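You operate a simulated robot arm through the tools that you are given. There is no shell and no other tool.

The job below is to be done with a simulated robot arm. You get a single attempt, and the scene is never put back.

Task
Fill the orange mould's two empty pockets with cream discs and close it.
Fine: clamp it with the yellow knob first, set its lid on the pins, then free the clamp. Where these are worked on the way, their far stop is far enough and under half their travel is too little: yellow knob.

The check looks at the end state, three seconds after you hand in, the way a careful person would. Anything else that was tipped, shoved, dropped, spilled or broken makes it a failure. Lids that push on must go on centred and level and be pressed home; caps that screw on are set level and turned clockwise until they are tight.

Robot
A 7-joint arm with a two-finger parallel gripper, fixed in place. Base frame: the origin is on the floor under the middle of its stand, x ahead of it, y to its left, z up. Units: mm, degrees, N and s.
It reaches about 1524 mm from its shoulder. Its first joint turns from -149.0 to 149.0 degrees. Payload 3.5 kg.
The TCP is the grasp point between the finger pads, 23 mm short of the fingertips. In the tool frame z runs along the fingers and y along their closing line. Largest opening 94 mm; finger width 38, thickness 10; the body of the gripper, 54 by 96 mm, starts 39 mm behind the TCP.
Orientation is that of the tool frame in the base frame, as a unit quaternion [w, x, y, z]. With the fingers straight down and closing along the base's y, the tool's x points along the base's -x, its y along +y and its z along -z.

Tools
- The arm moves only by the tool move_arm. Its argument "plan" is a list that holds one entry, the list of rows, each a list of 7 numbers: the shift along the tool's x, y, z in mm, then the turn, a rotation vector about the tool's x, y, z in rad, then the opening, from 0 (shut) to 1 (fully open). In form: [[[tx, ty, tz, ax, ay, az, fingers], ...]]. A call has 1 to 20 rows; each row shifts and turns the commanded pose from where the row before left it, along the tool's axes as they then stand. A row lasts 0.2 s, in which the tool goes at most 50 mm and 8.6 degrees; a call with a longer step from one row to the next is refused whole, and so is a gripper value outside its range. A pose out of reach is approached as far as the arm can. The call stops where the force on the tool passes 90 N (or 10 N more than at its start, if that is more) or the arm is blocked; 0.2 s more then pass. Each finger travels about 153 mm/s and halts on what it meets, pressing with about 25 N; the grip force reading is that of the motor and also rises with nothing between the fingers. The clock runs only during rows and for 0.2 s after the last one: add rows that do not move to give the fingers time. The reply holds the time, the measured pose of the TCP, the force on the tool along the base axes, the opening and the grip force, in the units named above and with some noise, with the torque about the TCP (base axes, N m) and any sound that the robot's microphone picked up, and new pictures: "views" is both (left out), scene, wrist or none.
- Cameras (640 x 400 px; columns grow to the right, rows downward): "scene" is fixed at [219.7, 651, 1403.4]; the picture's right is [-0.96, -0.28, 0.00], its down [-0.06, 0.21, -0.98] and it looks along [0.28, -0.94, -0.22] (base axes); focal length 346 px, centre (320, 200). "wrist" rides on the gripper at [86, 16, -74] in the tool frame; the picture's right is [-0.18, 0.98, 0.00], its down [-0.58, -0.11, -0.81] and it looks along [-0.79, -0.15, 0.59] (tool axes); focal length 243 px, centre (320, 200).
- point_at(camera, pixels): there is no depth. For up to 12 entries [column, row, z] of the newest picture of that camera ("zoom" is the newest enlarged one), the place [x, y] in the base frame at which the ray of that pixel passes the height z, good to about 2 mm. No time passes.
- zoom(camera, box): a new picture of the part [left, top, right, bottom] of that camera's present view, enlarged. No time passes.
- finish_job(): hands the job in; it is judged then, once.

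Leave the gripper open and the arm clear of the work at the hand-in unless told otherwise.

The tools are called after "Call:" as name(argument=value, ...) on one line, values as JSON. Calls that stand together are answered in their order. move_arm: Moves the arm, as the interface text tells. Its arguments: {"type":"object","properties":{"plan":{"type":"array","items":{"type":"array","items":{"type":"array","items":{"type":"number"}}}},"views":{"type":"string","enum":["both","scene","wrist","none"]}},"required":["plan"]} The other tools are called the same way: point_at (camera, pixels) gives the place at which the rays of pixels pass given heights; zoom (camera, box) takes an enlarged picture of a part of a camera's view; finish_job () hands the job in.

At the start:

```text
t: 0.0
tcp_pos: [831.6, -715.7, 1187.7]
tcp_rot: [-0.001, 0.0, 1.0, 0.0]
contact_force: [0.9, 0.4, 0.8]
torque: [0.0, 0.0, 0.0]
width: 94.1
grasp_force: 0.1
```

scene: 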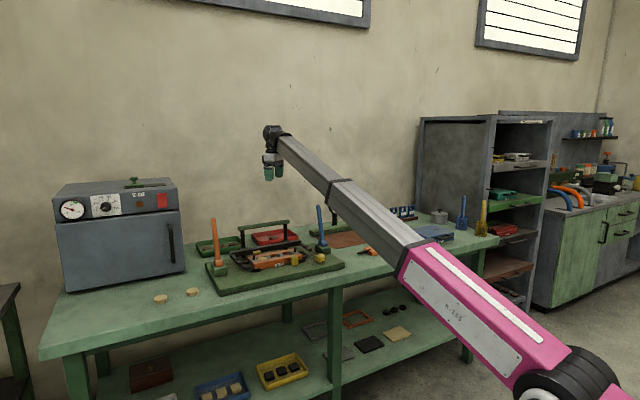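
wrist: 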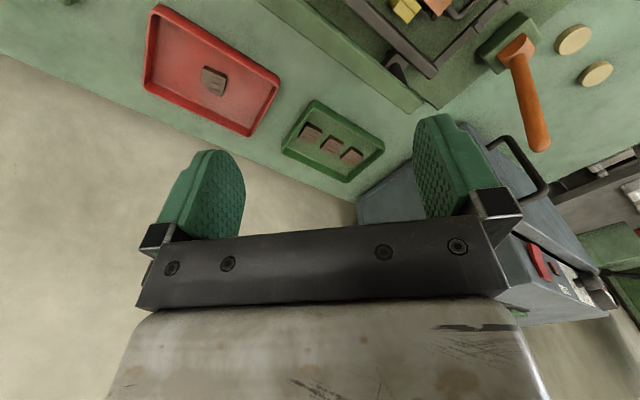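

I see a workbench with a green board (fixture), coloured levers and two cream discs near the left front. First I'll look closer at the work areas.

Call:
zoom(camera="scene", box=[190, 190, 350, 300])

Call:
zoom(camera="scene", box=[320, 190, 500, 280])

Call:
zoom(camera="scene", box=[130, 290, 430, 400])

Call:
zoom(camera="wrist", box=[260, 0, 640, 220])

```text
3.64 times, centred on (270, 245) of scene
```

zoom: 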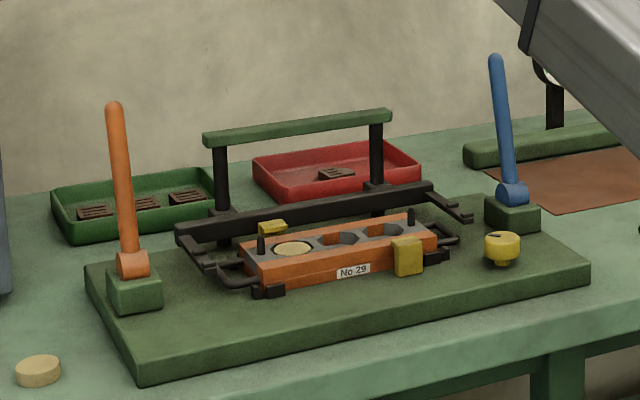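

```text
3.56 times, centred on (410, 235) of scene
```

zoom: 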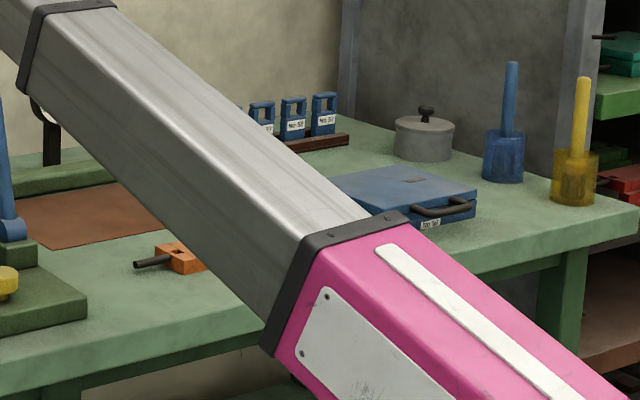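

```text
2.13 times, centred on (280, 345) of scene
```

zoom: 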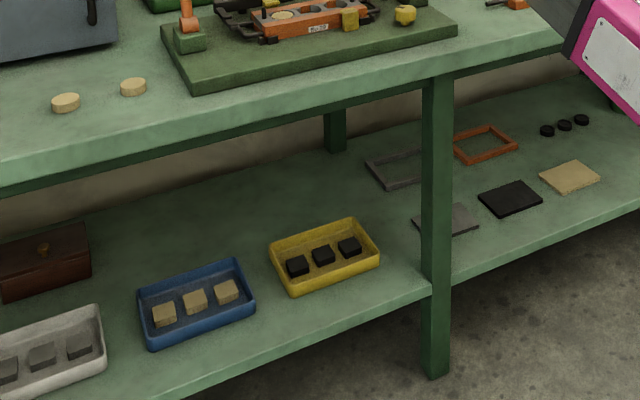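

```text
1.68 times, centred on (450, 110) of wrist
```

zoom: 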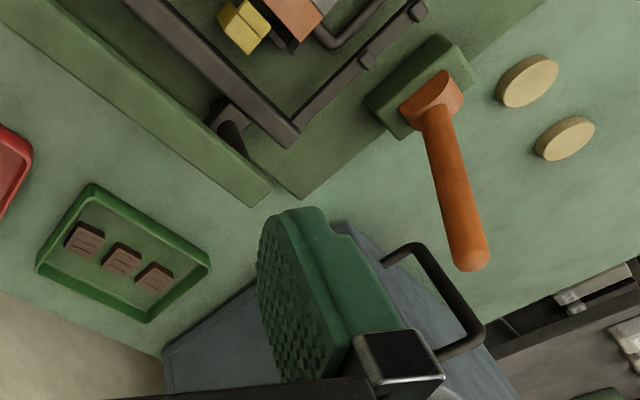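

I'll triangulate the bench height using the cream discs, seen in the scene picture at (161,299), (193,292) and in the wrist picture at (573,40), (596,73).

Call:
point_at(camera="scene", pixels=[[161, 299, 750], [161, 299, 850], [161, 299, 950], [193, 292, 750], [193, 292, 850], [193, 292, 950]])

Call:
point_at(camera="wrist", pixels=[[573, 40, 750], [573, 40, 850], [573, 40, 950], [596, 73, 750], [596, 73, 850], [596, 73, 950]])

```text
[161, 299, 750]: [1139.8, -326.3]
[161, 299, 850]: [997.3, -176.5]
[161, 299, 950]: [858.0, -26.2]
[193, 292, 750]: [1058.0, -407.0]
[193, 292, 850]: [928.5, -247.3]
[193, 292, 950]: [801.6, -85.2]
```

```text
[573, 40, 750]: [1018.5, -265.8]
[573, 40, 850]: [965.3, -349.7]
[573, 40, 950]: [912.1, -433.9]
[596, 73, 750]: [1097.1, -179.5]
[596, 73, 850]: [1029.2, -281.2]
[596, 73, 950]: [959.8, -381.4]
```

The discs sit at about z=808 top. Now I'll locate the fixture's main parts on the scene picture at plausible heights.

Call:
point_at(camera="scene", pixels=[[215, 262, 830], [215, 222, 950], [323, 248, 830], [320, 210, 950], [320, 258, 840], [274, 262, 840], [225, 293, 800], [343, 265, 800], [368, 252, 810], [263, 225, 880]])

Call:
zoom(camera="scene", box=[240, 220, 340, 282])

Call:
zoom(camera="scene", box=[340, 235, 400, 272])

Call:
zoom(camera="scene", box=[480, 100, 640, 270])

```text
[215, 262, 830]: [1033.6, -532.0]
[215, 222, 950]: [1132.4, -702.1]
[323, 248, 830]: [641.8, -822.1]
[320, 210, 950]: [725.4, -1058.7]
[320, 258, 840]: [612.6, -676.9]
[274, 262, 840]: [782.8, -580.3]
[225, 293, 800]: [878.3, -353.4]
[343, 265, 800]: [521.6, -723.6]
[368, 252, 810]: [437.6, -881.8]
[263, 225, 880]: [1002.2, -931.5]
```

```text
6.40 times, centred on (290, 251) of scene
```

zoom: 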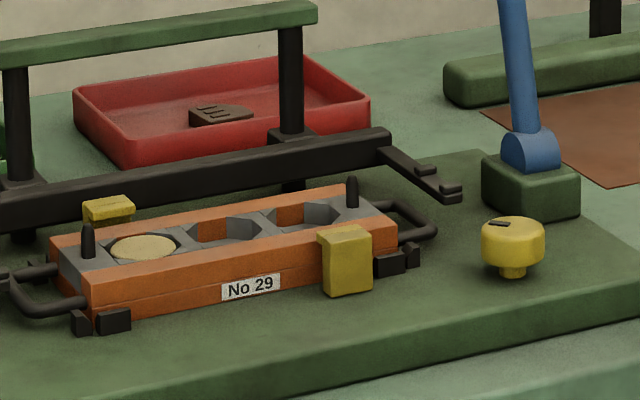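

```text
10.67 times, centred on (370, 254) of scene
```

zoom: 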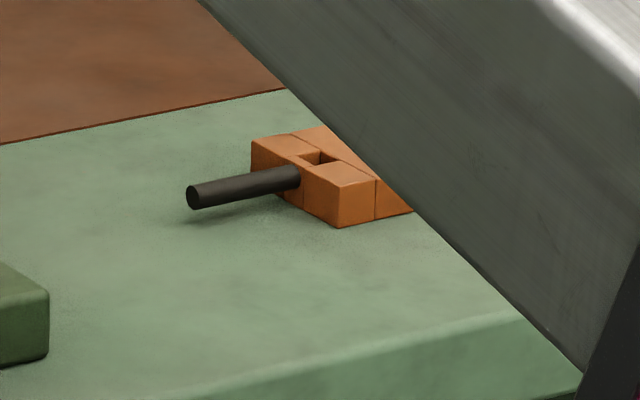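

```text
2.35 times, centred on (560, 185) of scene
```

zoom: 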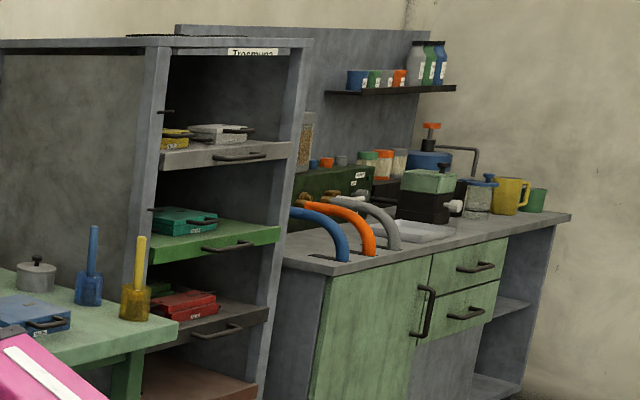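

The mould "No 29" sits on the fixture; one pocket holds a cream disc. An orange block with a dark rod is near (437,-880), which may be the lid, half hidden behind the arm. I'll move the arm towards the front, turned so the wrist camera looks at the fixture from the front.

Call:
move_arm(plan=[[[2.2, 45.6, 0, 0, 0, 0, 1], [2.2, 45.6, 0, 0, 0, 0, 1], [2.2, 45.6, 0, 0, 0, 0, 1], [2.2, 45.6, 0, 0, 0, 0, 1], [2.2, 45.6, 0, 0, 0, 0, 1], [2.2, 45.6, 0, 0, 0, 0, 1], [2.2, 45.6, 0, 0, 0, 0, 1], [2.2, 45.6, 0, 0, 0, 0, 1], [2.2, 45.6, 0, 0, 0, 0, 1], [2.2, 45.6, 0, 0, 0, 0, 1], [0, 0, 0, 0, 0, 0.15, 1], [0, 0, 0, 0, 0, 0.15, 1], [0, 0, 0, 0, 0, 0.15, 1], [0, 0, 0, 0, 0, 0.15, 1], [0, 0, 0, 0, 0, 0.15, 1], [0, 0, 0, 0, 0, 0.15, 1], [0, 0, 0, 0, 0, 0.15, 1], [0, 0, 0, 0, 0, 0.15, 1], [0, 0, 0, 0, 0, 0.15, 1], [0, 0, 0, 0, 0, 0.15, 1]]])

```text
t: 0.8
tcp_pos: [825.7, -591.8, 1184.9]
tcp_rot: [0.003, -0.016, 1.0, -0.004]
contact_force: [-6.7, -18.2, -5.5]
torque: [1.72, -1.08, 1.96]
width: 94.0
grasp_force: 0.0
stopped in row 3: the force on the tool passed its limit at 105 N (the readings are from after the stop); the commanded pose is now the measured one
```

scene: 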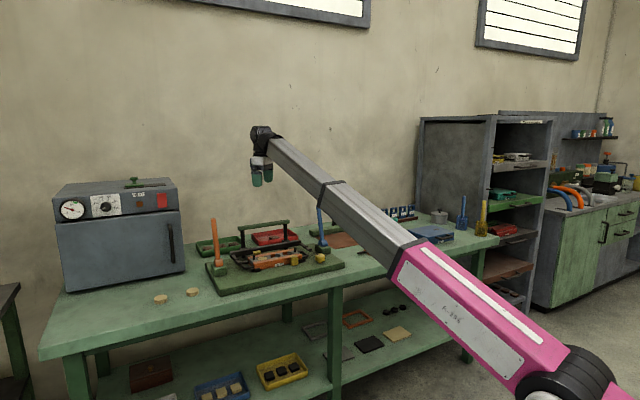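
wrist: 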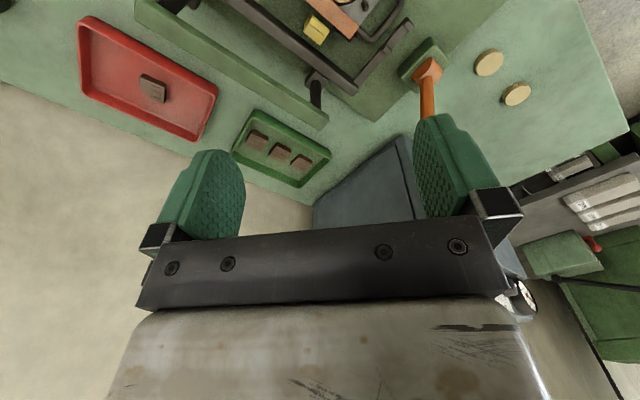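

The stop seems to come from abrupt motion (nothing near the tool at (262,170)). I'll check with a still row and then move slower.

Call:
move_arm(plan=[[[0, 0, 0, 0, 0, 0, 1], [0, 0, 0, 0, 0, 0, 1]]], views="none")

```text
t: 1.4
tcp_pos: [826.2, -591.1, 1184.9]
tcp_rot: [0.003, -0.015, 1.0, -0.003]
contact_force: [-12.4, -27.1, -10.3]
torque: [2.43, -2.25, 2.94]
width: 93.9
grasp_force: 0.0
```

There is still a steady 30 N pushing towards -y, so something is touching. I'll zoom on the gripper.

Call:
zoom(camera="scene", box=[200, 90, 340, 240])

Call:
zoom(camera="wrist", box=[100, 100, 560, 400])

Call:
zoom(camera="scene", box=[380, 220, 640, 400])

```text
2.67 times, centred on (270, 165) of scene
```

zoom: 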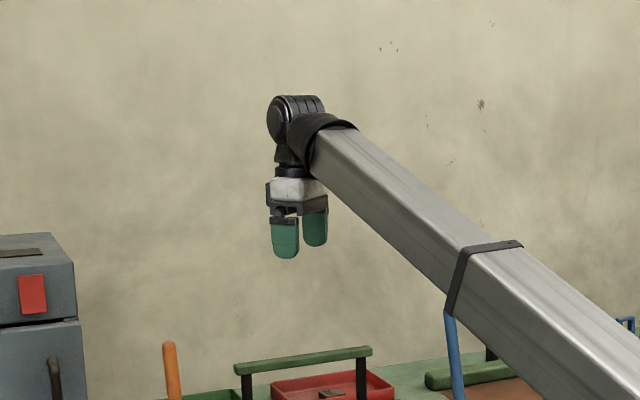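

```text
1.33 times, centred on (330, 250) of wrist
```

zoom: 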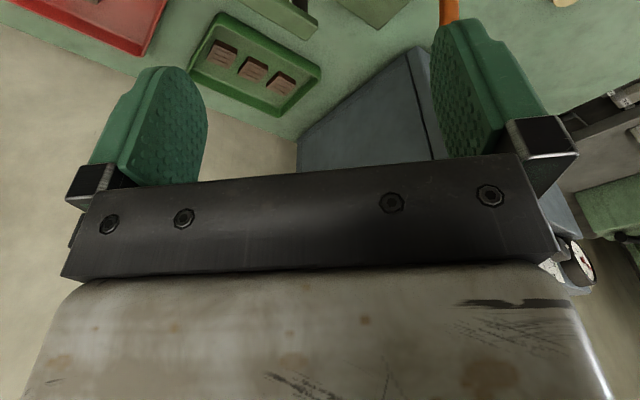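

```text
2.22 times, centred on (510, 310) of scene
```

zoom: 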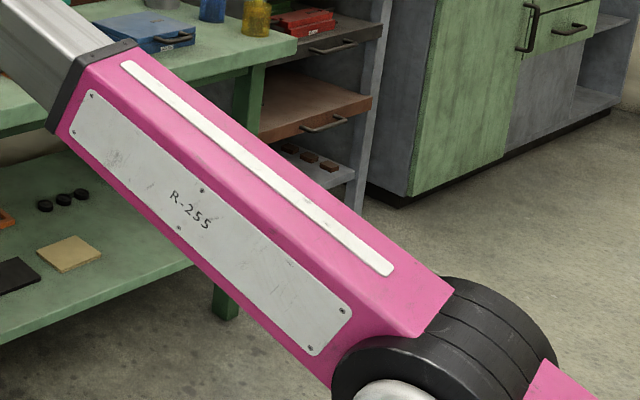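

The contact point works out at the wrist camera's housing touching the robot's own forearm (force perpendicular to the forearm). I'll back off towards -y, turn the camera away from the forearm, and go to about (640,-640,1090) at a gentler pace.

Call:
move_arm(plan=[[[0, -15, 0, 0, 0, 0, 1], [0, -20, 0, 0, 0, -0.1, 1], [0, -10, 0, 0, 0, -0.12, 1], [10, 0, 5, 0, 0, -0.13, 1], [20, 0, 8, 0, 0, 0, 1], [22, 0, 10, 0, 0, 0, 1], [22, 0, 10, 0, 0, 0, 1], [22, 0, 10, 0, 0, 0, 1], [22, 0, 10, 0, 0, 0, 1], [22, 0, 10, 0, 0, 0, 1], [22, 0, 10, 0, 0, 0, 1], [15, 0, 5, 0, 0, 0, 1]]])

```text
t: 4.0
tcp_pos: [661.9, -701.6, 1108.5]
tcp_rot: [0.002, -0.189, 0.982, -0.004]
contact_force: [0.0, -0.3, 0.0]
torque: [0.0, -0.01, -0.04]
width: 94.1
grasp_force: 0.0
```

scene: 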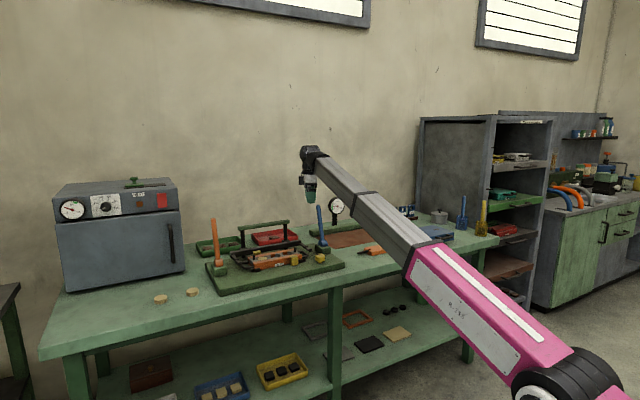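
wrist: 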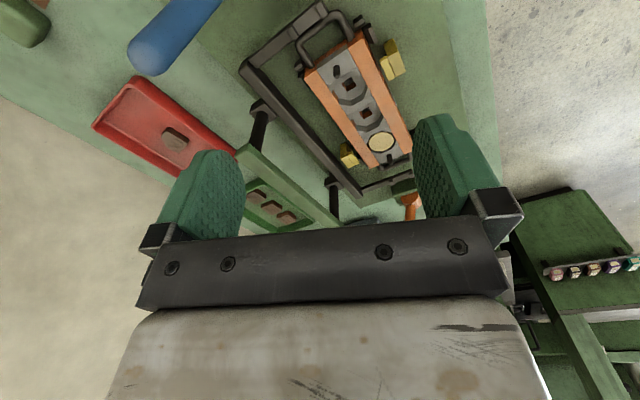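

Contact is gone. Now the wrist picture shows the mould at (360,100). I'll zoom there and on the orange block in the scene view at (372,250).

Call:
zoom(camera="wrist", box=[230, 0, 430, 200])

Call:
zoom(camera="scene", box=[340, 190, 420, 265])

Call:
zoom(camera="scene", box=[260, 140, 360, 270])

Call:
zoom(camera="scene", box=[320, 290, 420, 360])

```text
2.00 times, centred on (330, 100) of wrist
```

zoom: 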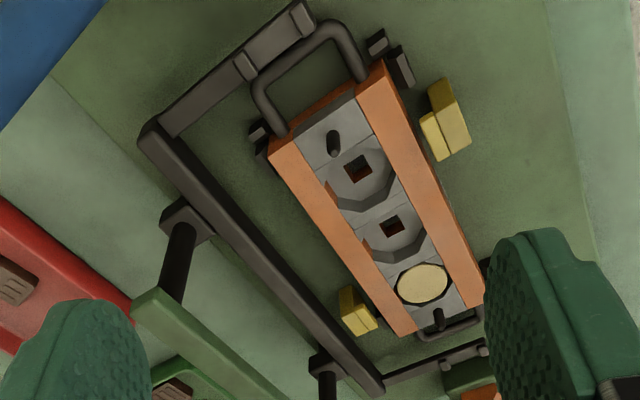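

```text
5.33 times, centred on (380, 228) of scene
```

zoom: 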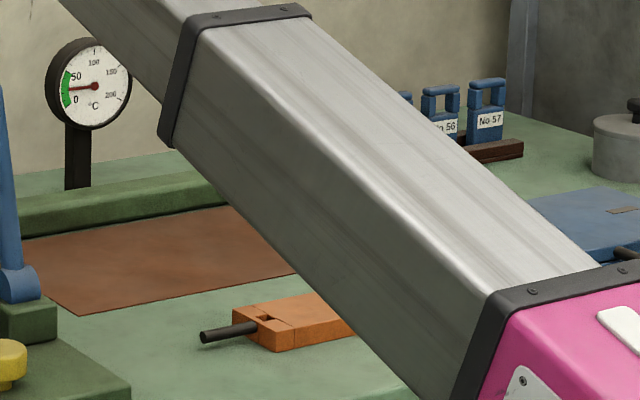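

```text
3.08 times, centred on (310, 205) of scene
```

zoom: 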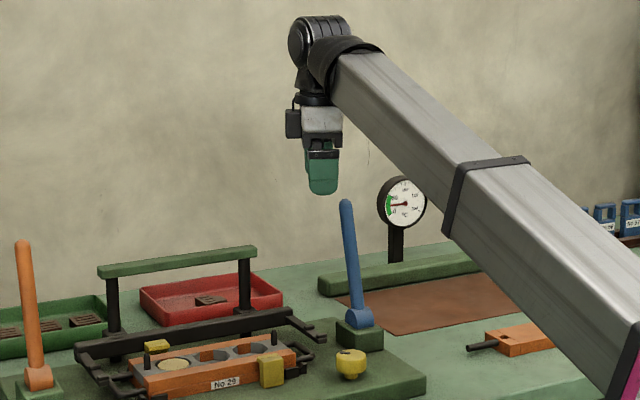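

```text
5.71 times, centred on (370, 325) of scene
```

zoom: 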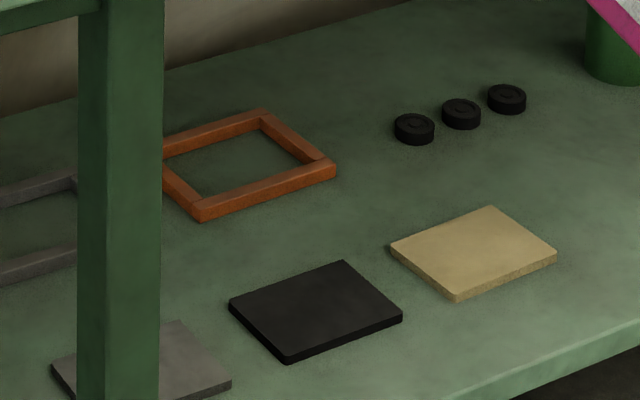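

The telescoping arm and the mould are clear now. I'll zoom tighter on the mould and use both cameras to measure heights and positions.

Call:
zoom(camera="wrist", box=[310, 20, 410, 100])

Call:
zoom(camera="wrist", box=[330, 90, 430, 190])

Call:
zoom(camera="scene", box=[240, 235, 305, 280])

Call:
zoom(camera="scene", box=[295, 235, 345, 275])

```text
5.00 times, centred on (360, 60) of wrist
```

zoom: 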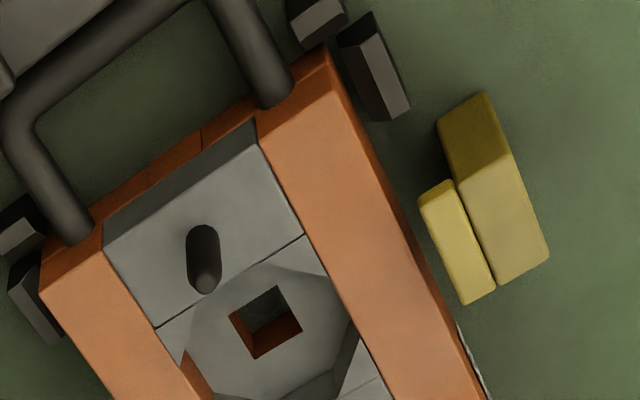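

```text
4.00 times, centred on (380, 140) of wrist
```

zoom: 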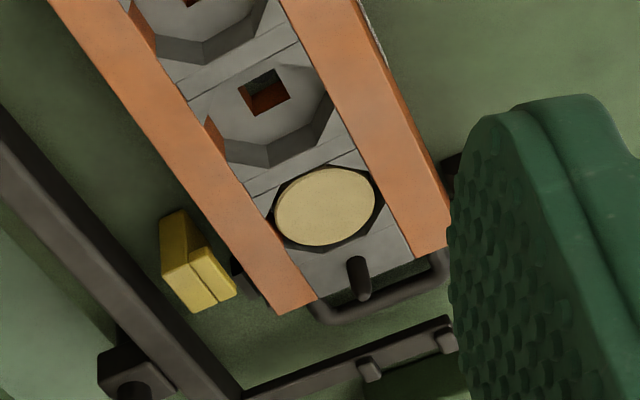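

```text
8.89 times, centred on (272, 258) of scene
```

zoom: 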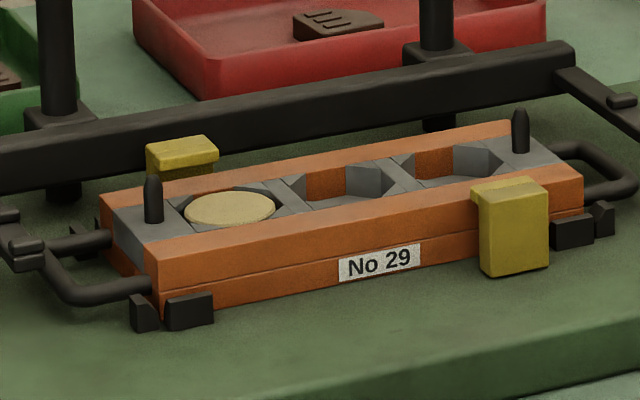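

```text
10.00 times, centred on (320, 255) of scene
```

zoom: 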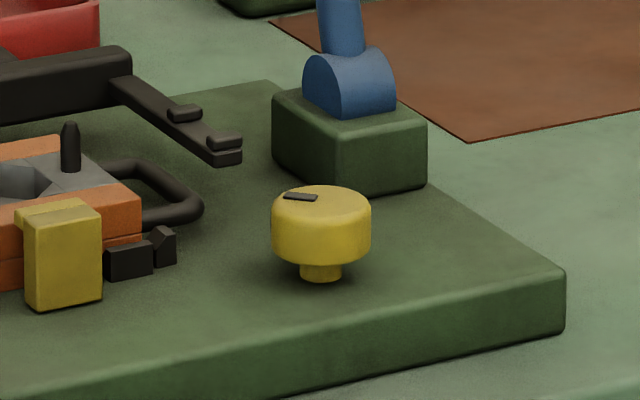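

I'll triangulate the pin tops, the disc in the mould, and the knob using both views.

Call:
point_at(camera="scene", pixels=[[253.7, 255.0, 850], [253.7, 255.0, 900], [294.9, 247.6, 850], [294.9, 247.6, 900], [253.7, 259.75, 850], [295.1, 251.9, 850], [262.9, 258.5, 850], [320.1, 255.5, 850], [320.1, 255.5, 870], [319.8, 262.5, 820]])

Call:
point_at(camera="wrist", pixels=[[390.5, 162.5, 850], [390.5, 162.5, 900], [337.2, 77, 850], [337.2, 77, 900], [381.2, 141.7, 850], [381.2, 141.7, 820], [388, 156, 850], [336.5, 68, 850]])

```text
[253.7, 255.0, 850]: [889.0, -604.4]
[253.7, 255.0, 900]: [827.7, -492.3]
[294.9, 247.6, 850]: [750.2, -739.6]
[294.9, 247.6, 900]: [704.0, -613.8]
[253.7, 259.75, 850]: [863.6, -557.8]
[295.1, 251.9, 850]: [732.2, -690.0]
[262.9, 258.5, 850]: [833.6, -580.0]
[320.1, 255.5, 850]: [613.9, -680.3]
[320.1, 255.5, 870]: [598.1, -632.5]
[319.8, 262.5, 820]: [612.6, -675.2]
```

```text
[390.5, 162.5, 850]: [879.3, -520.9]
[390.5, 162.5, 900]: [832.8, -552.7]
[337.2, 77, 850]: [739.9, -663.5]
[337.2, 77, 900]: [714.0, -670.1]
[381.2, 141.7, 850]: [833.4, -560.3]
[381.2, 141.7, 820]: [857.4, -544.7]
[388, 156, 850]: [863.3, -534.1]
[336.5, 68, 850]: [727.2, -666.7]
```

Pins triangulate to (853,-539,879) and (724,-667,879): the mould lies along a 45° line, top at about z=857. Next I'll move towards the knob/lid side at the same height to see both from the wrist camera.

Call:
move_arm(plan=[[[15, -3, 0, 0, 0, 0, 1], [30, -6, 0, 0, 0, 0, 1], [35, -7, 0, 0, 0, 0, 1], [35, -7, 0, 0, 0, 0, 1], [35, -8, 0, 0, 0, 0, 1], [35, -8, 0, 0, 0, 0, 1], [35, -8, 0, 0, 0, 0, 1], [35, -8, 0, 0, 0, 0, 1], [35, -7, 0, 0, 0, 0, 1], [30, -6, 0, 0, 0, 0, 1], [20, -4, 0, 0, 0, 0, 1], [7, 0, 0, 0, 0, 0, 1]]])

```text
t: 6.6
tcp_pos: [366.0, -897.0, 1107.8]
tcp_rot: [0.002, -0.188, 0.982, -0.004]
contact_force: [0.3, 0.9, 0.2]
torque: [0.01, -0.01, -0.03]
width: 93.9
grasp_force: 0.1
```

scene: 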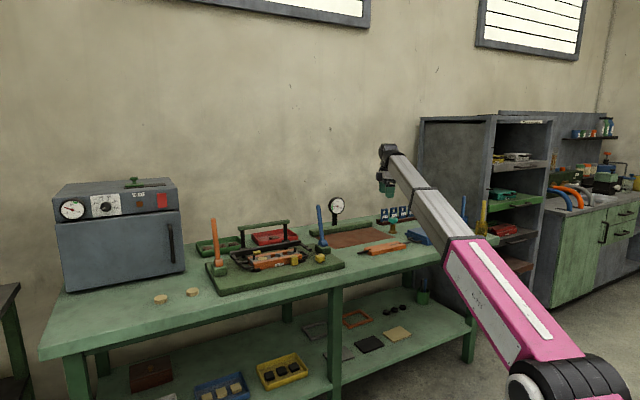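
wrist: 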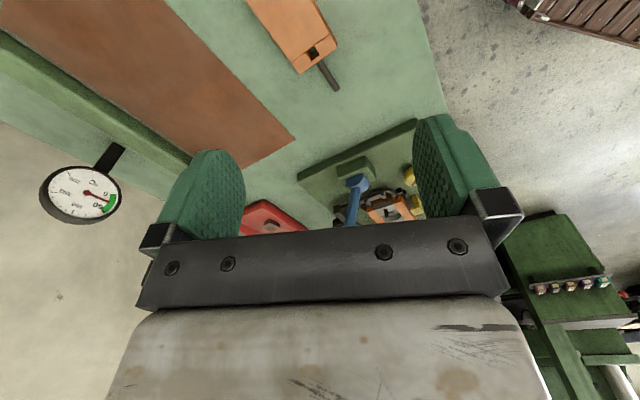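

Now the scene view shows the orange bar fully (around (385,248)). I'll zoom in on it and on the wrist view of it and the knob.

Call:
zoom(camera="scene", box=[345, 225, 425, 270])

Call:
zoom(camera="wrist", box=[220, 0, 380, 100])

Call:
zoom(camera="wrist", box=[320, 130, 440, 230])

Call:
zoom(camera="scene", box=[360, 190, 500, 270])

```text
8.00 times, centred on (385, 248) of scene
```

zoom: 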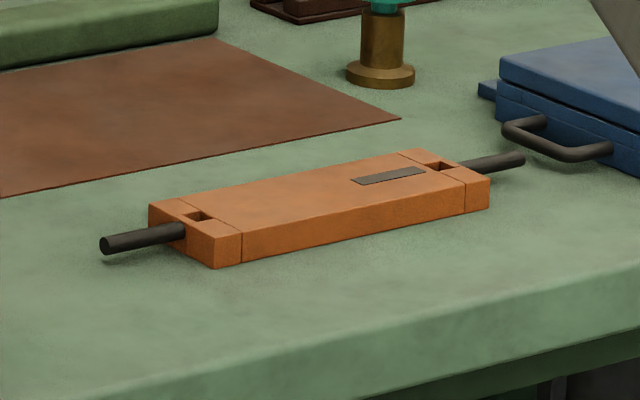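

```text
4.00 times, centred on (300, 50) of wrist
```

zoom: 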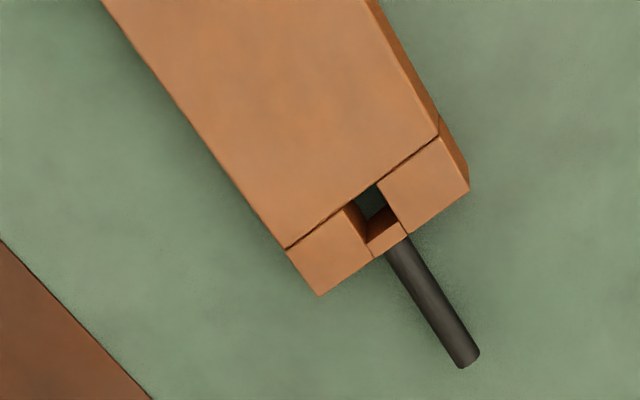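

```text
4.00 times, centred on (380, 180) of wrist
```

zoom: 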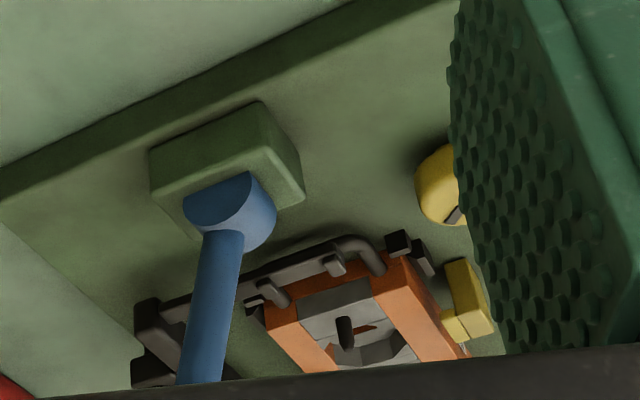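

```text
4.57 times, centred on (430, 230) of scene
```

zoom: 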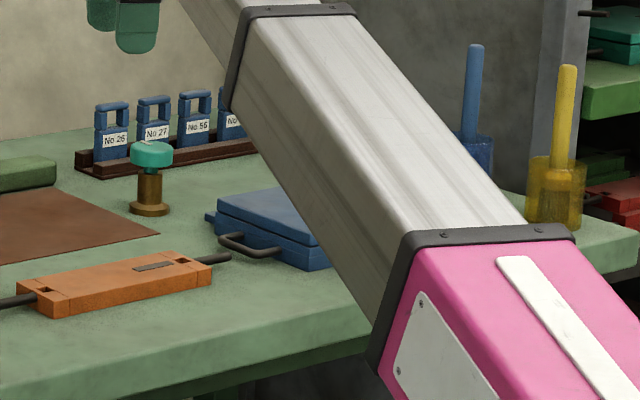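

The lid is the orange bar with two square end holes and rod handles, lying parallel to the mould. I'll get its position, plus the blue lever pivot and knob, from both cameras.

Call:
point_at(camera="scene", pixels=[[370, 249.5, 820], [370, 249.5, 840], [399.75, 243.4, 820], [399.75, 243.4, 840], [322.9, 244.5, 850], [322.9, 244.5, 880], [370.5, 258, 800], [360, 250.5, 820], [407, 242, 820], [401, 241.5, 820]])

Call:
point_at(camera="wrist", pixels=[[313, 53.75, 820], [313, 53.75, 840], [357.5, 181, 850], [357.5, 181, 880], [410, 176, 850], [413, 183.75, 850], [291.75, 62.5, 820], [329.25, 33.75, 820], [337, 90.5, 810], [337, 90.5, 830]])

```text
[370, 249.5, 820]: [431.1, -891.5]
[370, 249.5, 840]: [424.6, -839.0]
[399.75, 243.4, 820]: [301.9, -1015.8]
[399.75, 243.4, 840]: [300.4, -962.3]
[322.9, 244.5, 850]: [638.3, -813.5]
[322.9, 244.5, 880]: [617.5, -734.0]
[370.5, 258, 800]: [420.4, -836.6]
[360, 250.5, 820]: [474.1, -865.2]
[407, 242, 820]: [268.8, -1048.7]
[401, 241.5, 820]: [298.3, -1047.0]
```

```text
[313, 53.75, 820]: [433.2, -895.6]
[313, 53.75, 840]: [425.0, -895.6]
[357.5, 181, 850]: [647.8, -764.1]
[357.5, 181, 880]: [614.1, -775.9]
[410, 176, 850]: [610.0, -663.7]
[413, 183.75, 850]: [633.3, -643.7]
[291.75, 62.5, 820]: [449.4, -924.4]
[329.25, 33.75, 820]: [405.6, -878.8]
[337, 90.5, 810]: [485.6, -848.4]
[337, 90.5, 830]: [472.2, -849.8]
```

The lid's hole centres are about (432,-895) and (302,-1020), top z≈819; the lever pivot is near (628,-770,866). Now I'll move over the knob (about (613,-678)) and descend to about z=950, keeping clear of the blue lever.

Call:
move_arm(plan=[[[-15, 5, 0, 0, 0, 0, 1], [-30, 11, 0, 0, 0, 0, 1], [-34, 12, 0, 0, 0, 0, 1], [-34, 12, 0, 0, 0, 0, 1], [-34, 12, 0, 0, 0, 0, 1], [-34, 12, 0, 0, 0, 0, 1], [-34, 12, 0, 0, 0, 0, 1], [-34, 12, 0, 0, 0, 0, 1], [-30, 12, 0, 0, 0, 0, 1], [-22, 8, 0, 0, 0, 0, 1], [-10, 4, 5, 0, 0, 0, 1], [0, 0, 15, 0, 0, 0, 1], [0, 0, 25, 0, 0, 0, 1], [0, 0, 30, 0, 0, 0, 1], [0, 0, 30, 0, 0, 0, 1], [0, 0, 25, 0, 0, 0, 1], [0, 0, 20, 0, 0, 0, 1], [0, 0, 8, 0, 0, 0, 1]]])

```text
t: 10.4
tcp_pos: [614.9, -678.6, 950.1]
tcp_rot: [0.002, -0.188, 0.982, -0.004]
contact_force: [0.1, 0.7, -0.5]
torque: [-0.01, 0.01, 0.0]
width: 94.0
grasp_force: 0.1
```

scene: 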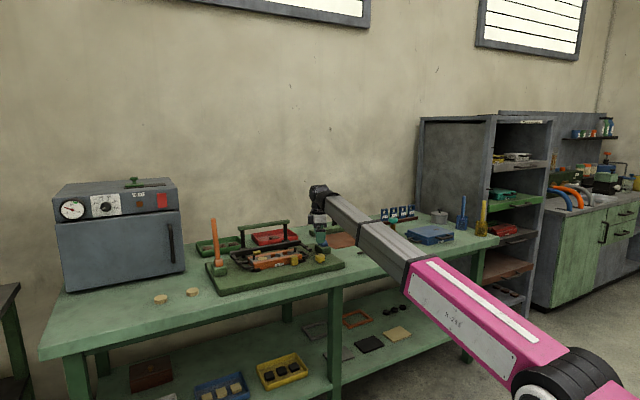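
wrist: 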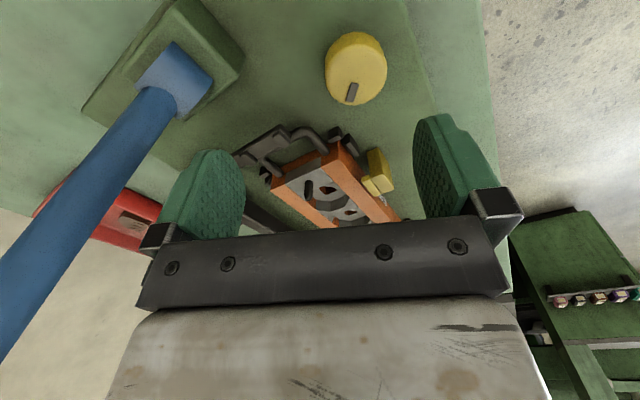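

The knob is now visible at (356,67) with its dark mark at (352,93). I'll zoom and locate it.

Call:
zoom(camera="wrist", box=[296, 10, 416, 120])

Call:
zoom(camera="wrist", box=[230, 110, 420, 230])

Call:
zoom(camera="scene", box=[270, 170, 370, 270])

Call:
point_at(camera="wrist", pixels=[[356, 67, 850], [356, 67, 845], [352, 93, 850], [335, 133, 820], [380, 180, 850]])

```text
3.64 times, centred on (356, 65) of wrist
```

zoom: 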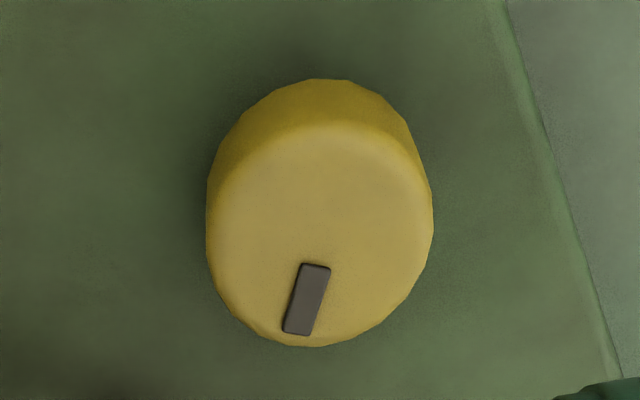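

```text
3.33 times, centred on (325, 170) of wrist
```

zoom: 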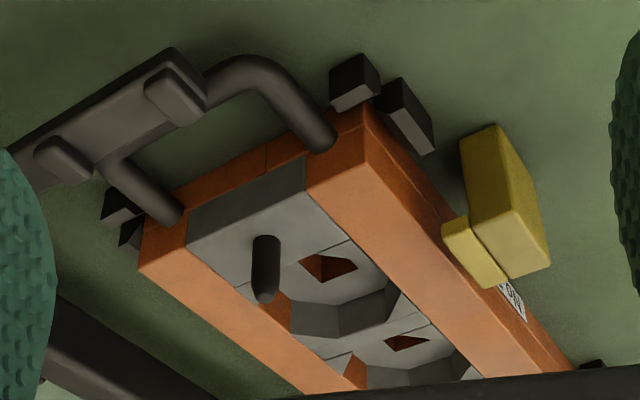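

```text
4.00 times, centred on (320, 220) of scene
```

zoom: 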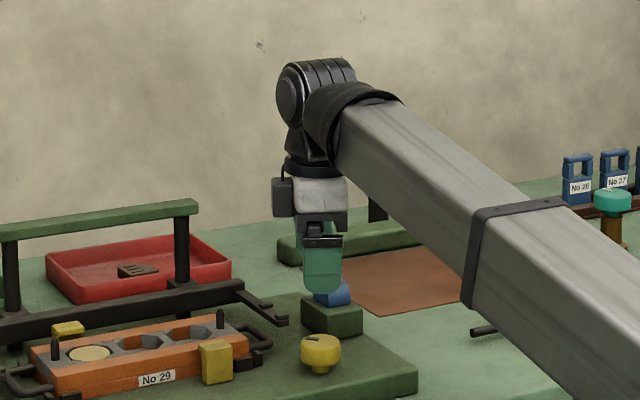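

```text
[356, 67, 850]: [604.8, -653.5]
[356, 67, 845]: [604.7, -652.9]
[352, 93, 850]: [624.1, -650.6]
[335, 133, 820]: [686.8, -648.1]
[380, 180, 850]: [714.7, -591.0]
```

Both views agree: knob top centre (605.5,-655,860.5), diameter ~42 mm, board top ≈828. I'll shift over it, go down to z≈915 and turn the hand so the camera faces the bench, leaving room to twist either way.

Call:
move_arm(plan=[[[0, 12, 5, 0, 0, 0, 1], [0, 13, 10, 0, 0, 0, 1], [0, 0, 20, 0, 0, 0.08, 1], [0, 0, 0, 0, 0, 0.12, 1], [0, 0, 0, 0, 0, 0.12, 1], [0, 0, 0, 0, 0, 0.12, 1], [0, 0, 0, 0, 0, 0.12, 1], [0, 0, 0, 0, 0, 0.12, 1], [0, 0, 0, 0, 0, 0.12, 1], [0, 0, 0, 0, 0, 0.1, 1]]])

```text
t: 12.6
tcp_pos: [607.4, -655.2, 914.6]
tcp_rot: [0.002, 0.259, 0.966, -0.003]
contact_force: [0.1, 0.3, 0.4]
torque: [-0.01, 0.03, 0.01]
width: 93.6
grasp_force: 0.1
```

scene: 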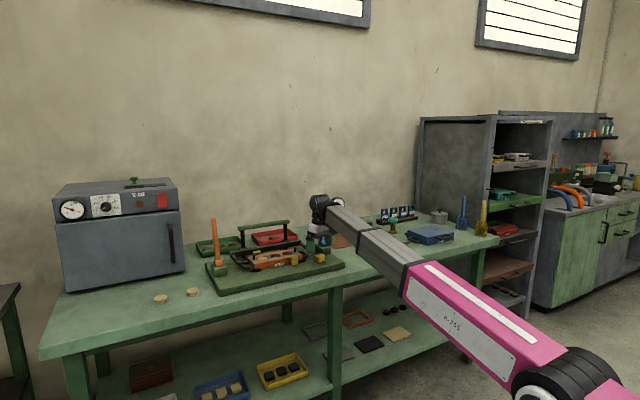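
wrist: 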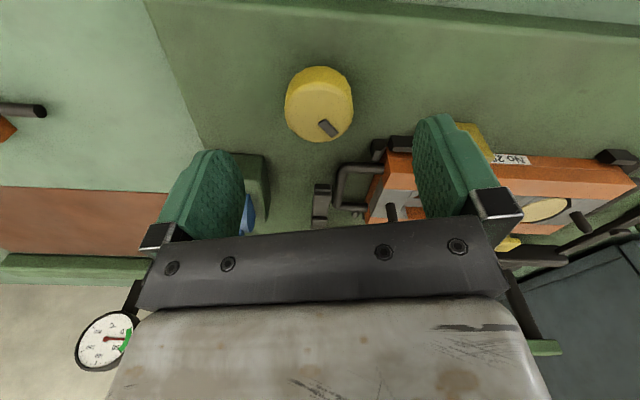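

The knob lies on the tool axis at (320,110). I'll descend to z≈861 and close on it.

Call:
move_arm(plan=[[[1, 0, 10, 0, 0, 0, 1], [0, 0, 15, 0, 0, 0, 1], [0, 0, 15, 0, 0, 0, 1], [0, 0, 10, 0, 0, 0, 1], [0, 0, 3, 0, 0, 0, 1], [0, 0, 0, 0, 0, 0, 1]]])

```text
t: 14.0
tcp_pos: [606.7, -656.1, 862.0]
tcp_rot: [0.003, 0.26, 0.966, -0.003]
contact_force: [0.1, -0.3, 0.3]
torque: [0.0, -0.02, 0.01]
width: 94.1
grasp_force: 0.1
```

scene: 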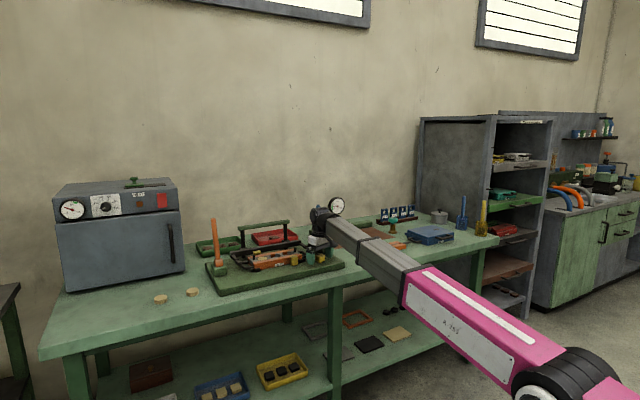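
wrist: 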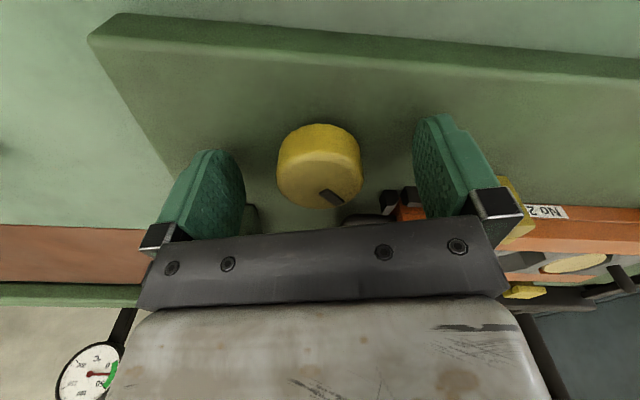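

The knob is centred between the fingers. I'll close on it.

Call:
move_arm(plan=[[[0, 0, 0, 0, 0, 0, 0.6], [0, 0, 0, 0, 0, 0, 0.3], [0, 0, 0, 0, 0, 0, 0.1], [0, 0, 0, 0, 0, 0, 0], [0, 0, 0, 0, 0, 0, 0]]], views="wrist")

```text
t: 15.2
tcp_pos: [606.4, -655.9, 861.1]
tcp_rot: [0.003, 0.259, 0.966, -0.003]
contact_force: [-1.3, -1.3, -1.3]
torque: [0.08, -0.1, 0.0]
width: 41.5
grasp_force: 44.6
```

wrist: 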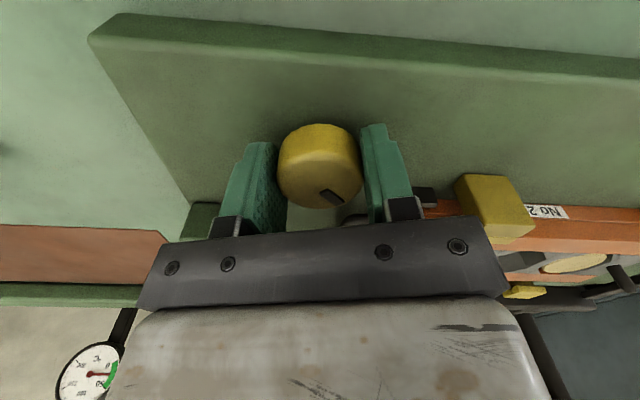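

Gripped at 41.5 mm. I'll try turning clockwise (seen from above) by about 17° and read torque and clamp jaws.

Call:
move_arm(plan=[[[0, 0, 0, 0, 0, 0.06, 0], [0, 0, 0, 0, 0, 0.08, 0], [0, 0, 0, 0, 0, 0.08, 0], [0, 0, 0, 0, 0, 0.08, 0], [0, 0, 0, 0, 0, 0, 0]]])

```text
t: 16.4
tcp_pos: [606.5, -655.2, 861.9]
tcp_rot: [0.004, 0.401, 0.916, -0.002]
contact_force: [3.4, -5.6, 5.3]
torque: [0.52, 0.99, 0.02]
width: 41.6
grasp_force: 44.9
```

scene: 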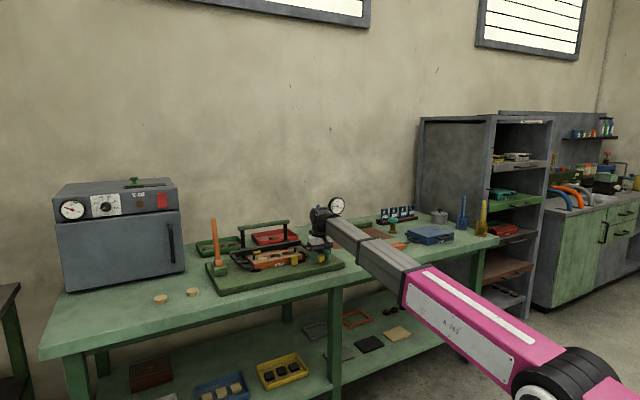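
wrist: 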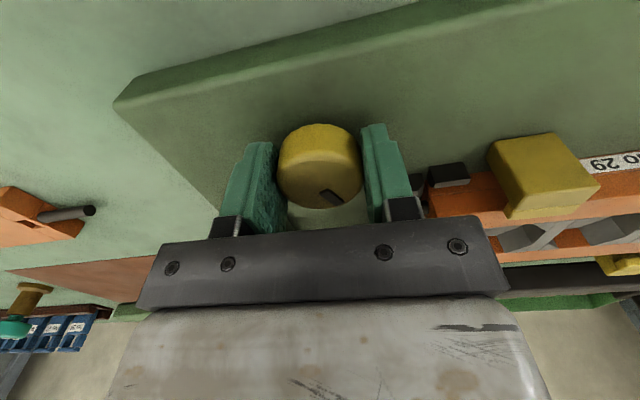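

The knob turned with the hand (mark stayed put relative to fingers), little resistance, and the front jaw has moved towards the mould. I'll continue clockwise.

Call:
move_arm(plan=[[[0, 0, 0, 0, 0, 0.08, 0], [0, 0, 0, 0, 0, 0.1, 0], [0, 0, 0, 0, 0, 0.1, 0], [0, 0, 0, 0, 0, 0.1, 0], [0, 0, 0, 0, 0, 0.08, 0], [0, 0, 0, 0, 0, 0, 0]]])

```text
t: 17.8
tcp_pos: [606.6, -656.6, 861.5]
tcp_rot: [0.004, 0.599, 0.801, -0.002]
contact_force: [8.9, -7.7, 3.2]
torque: [-1.05, 0.23, -0.02]
width: 41.5
grasp_force: 44.5
```

scene: 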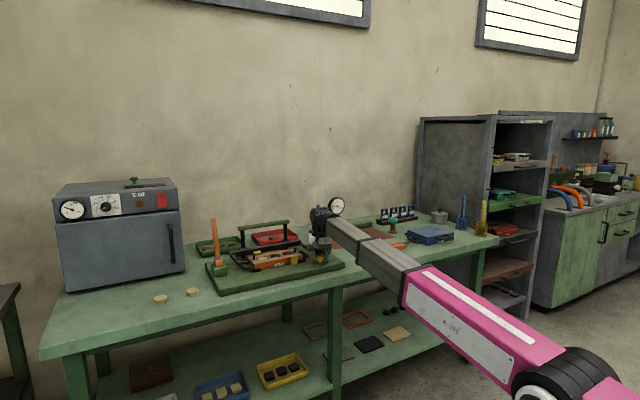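
wrist: 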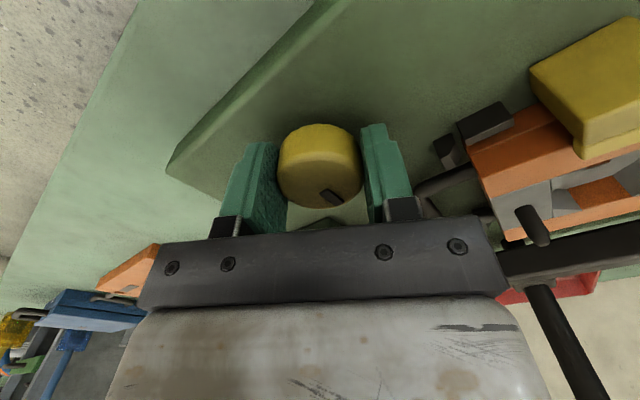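

The knob keeps turning (43° so far), jaw moving over the mould edge. I'll continue.

Call:
move_arm(plan=[[[0, 0, 0, 0, 0, 0.08, 0], [0, 0, 0, 0, 0, 0.1, 0], [0, 0, 0, 0, 0, 0.1, 0], [0, 0, 0, 0, 0, 0.1, 0], [0, 0, 0, 0, 0, 0.08, 0], [0, 0, 0, 0, 0, 0, 0]]])

```text
t: 19.2
tcp_pos: [606.4, -655.6, 861.0]
tcp_rot: [0.004, 0.765, 0.644, 0.0]
contact_force: [10.3, -9.9, 3.7]
torque: [-0.76, 0.78, 0.0]
width: 41.6
grasp_force: 45.2
```

scene: 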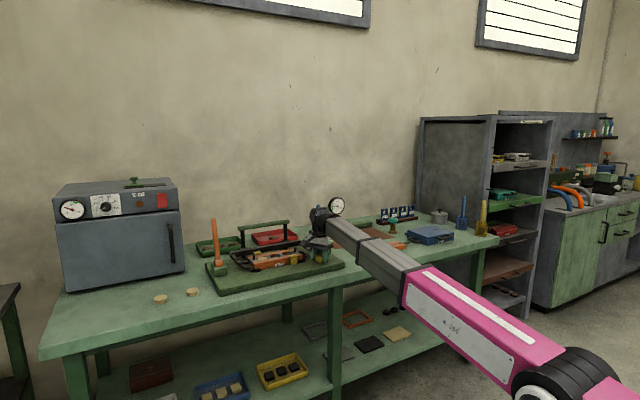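
wrist: 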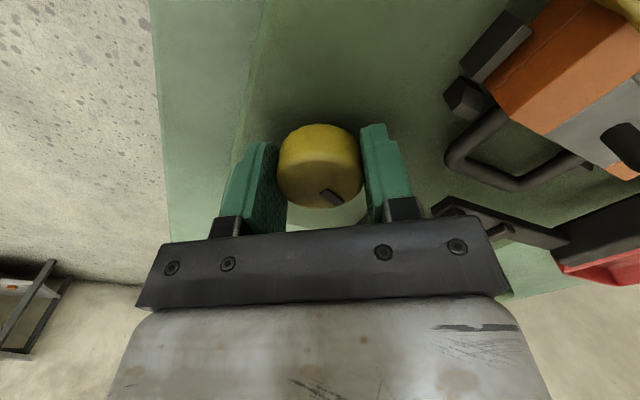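

69° turned, still free. Continuing.

Call:
move_arm(plan=[[[0, 0, 0, 0, 0, 0.08, 0], [0, 0, 0, 0, 0, 0.1, 0], [0, 0, 0, 0, 0, 0.1, 0], [0, 0, 0, 0, 0, 0.1, 0], [0, 0, 0, 0, 0, 0.08, 0], [0, 0, 0, 0, 0, 0, 0]]])

```text
t: 20.6
tcp_pos: [607.3, -653.4, 860.8]
tcp_rot: [0.004, 0.892, 0.453, 0.002]
contact_force: [24.2, -3.0, 6.6]
torque: [0.58, 0.13, 0.8]
width: 41.9
grasp_force: 44.5
```

scene: 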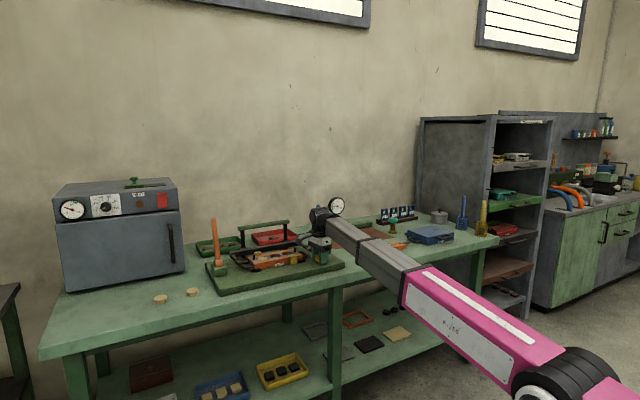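
wrist: 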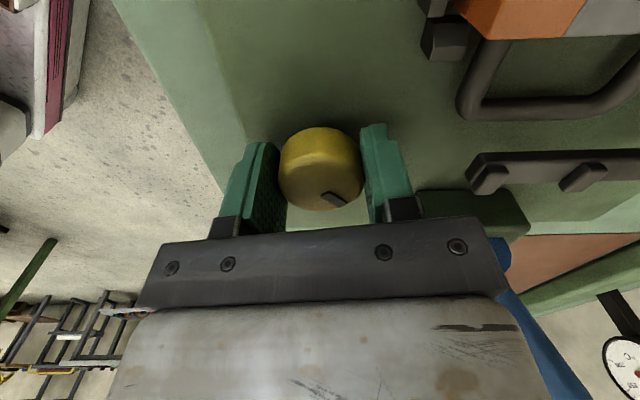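

A resisting torque of 0.8 N m appeared after about 93°, so this is the far stop. I'll press slightly further to be sure, then look.

Call:
move_arm(plan=[[[0, 0, 0, 0, 0, 0.04, 0], [0, 0, 0, 0, 0, 0.04, 0], [0, 0, 0, 0, 0, 0, 0]]])

Call:
zoom(camera="scene", box=[235, 225, 345, 285])

```text
t: 21.4
tcp_pos: [606.3, -655.4, 861.1]
tcp_rot: [0.005, 0.909, 0.416, 0.0]
contact_force: [24.1, -3.5, 2.0]
torque: [0.27, 0.37, 0.35]
width: 41.9
grasp_force: 45.0
```

scene: 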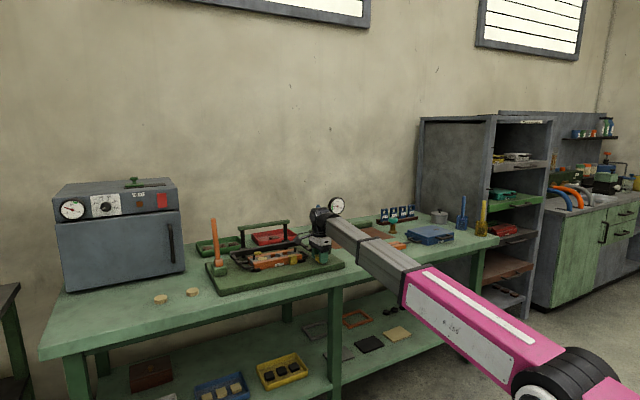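
wrist: 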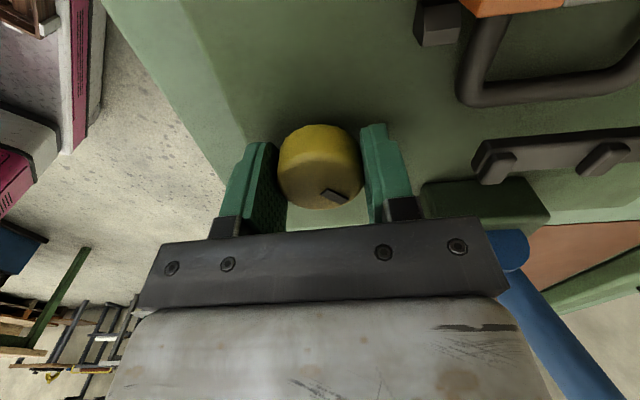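

```text
5.82 times, centred on (290, 255) of scene
```

zoom: 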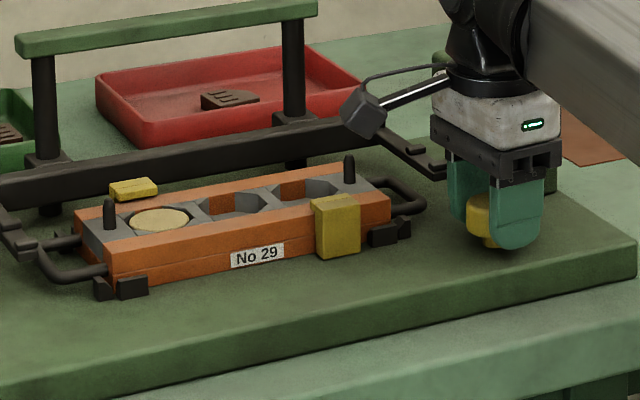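

The jaws are now closed on the mould and the knob is at its stop (slipping in the grip). I'll open and rise straight up.

Call:
move_arm(plan=[[[0, 0, 0, 0, 0, 0, 0.4], [0, 0, 0, 0, 0, 0, 0.7], [0, 0, 0, 0, 0, 0, 0.9], [0, 0, 0, 0, 0, 0, 0.9], [0, 0, -10, 0, 0, 0, 0.9], [0, 0, -20, 0, 0, 0, 0.9], [0, 0, -25, 0, 0, 0, 0.9], [0, 0, -20, 0, 0, 0, 0.9], [0, 0, -10, 0, 0, 0, 0.9]]])

Call:
zoom(camera="scene", box=[240, 230, 340, 280])

```text
t: 23.4
tcp_pos: [605.9, -655.0, 947.4]
tcp_rot: [0.004, 0.909, 0.416, 0.001]
contact_force: [0.6, -0.6, 0.4]
torque: [-0.03, 0.02, 0.01]
width: 84.5
grasp_force: 0.0
```

scene: 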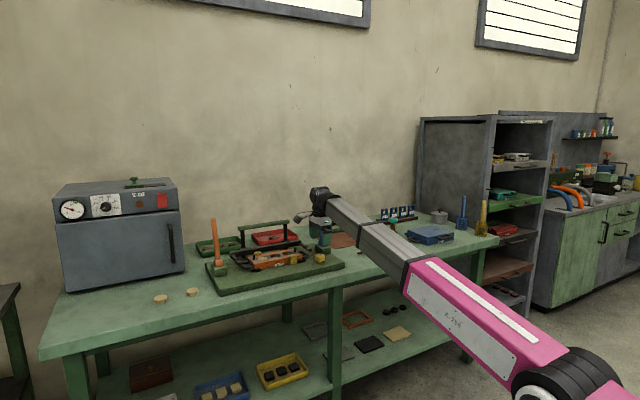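
wrist: 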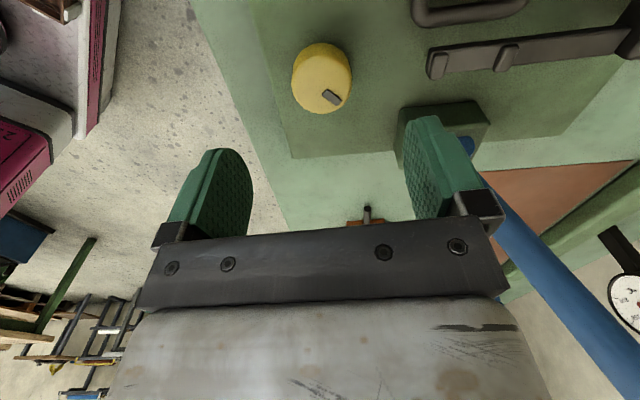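

```text
6.40 times, centred on (290, 255) of scene
```

zoom: 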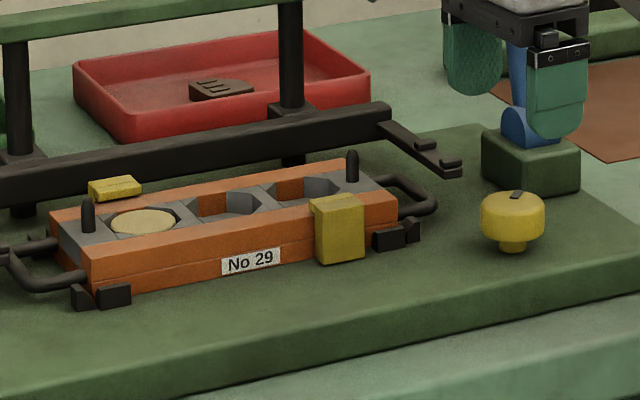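

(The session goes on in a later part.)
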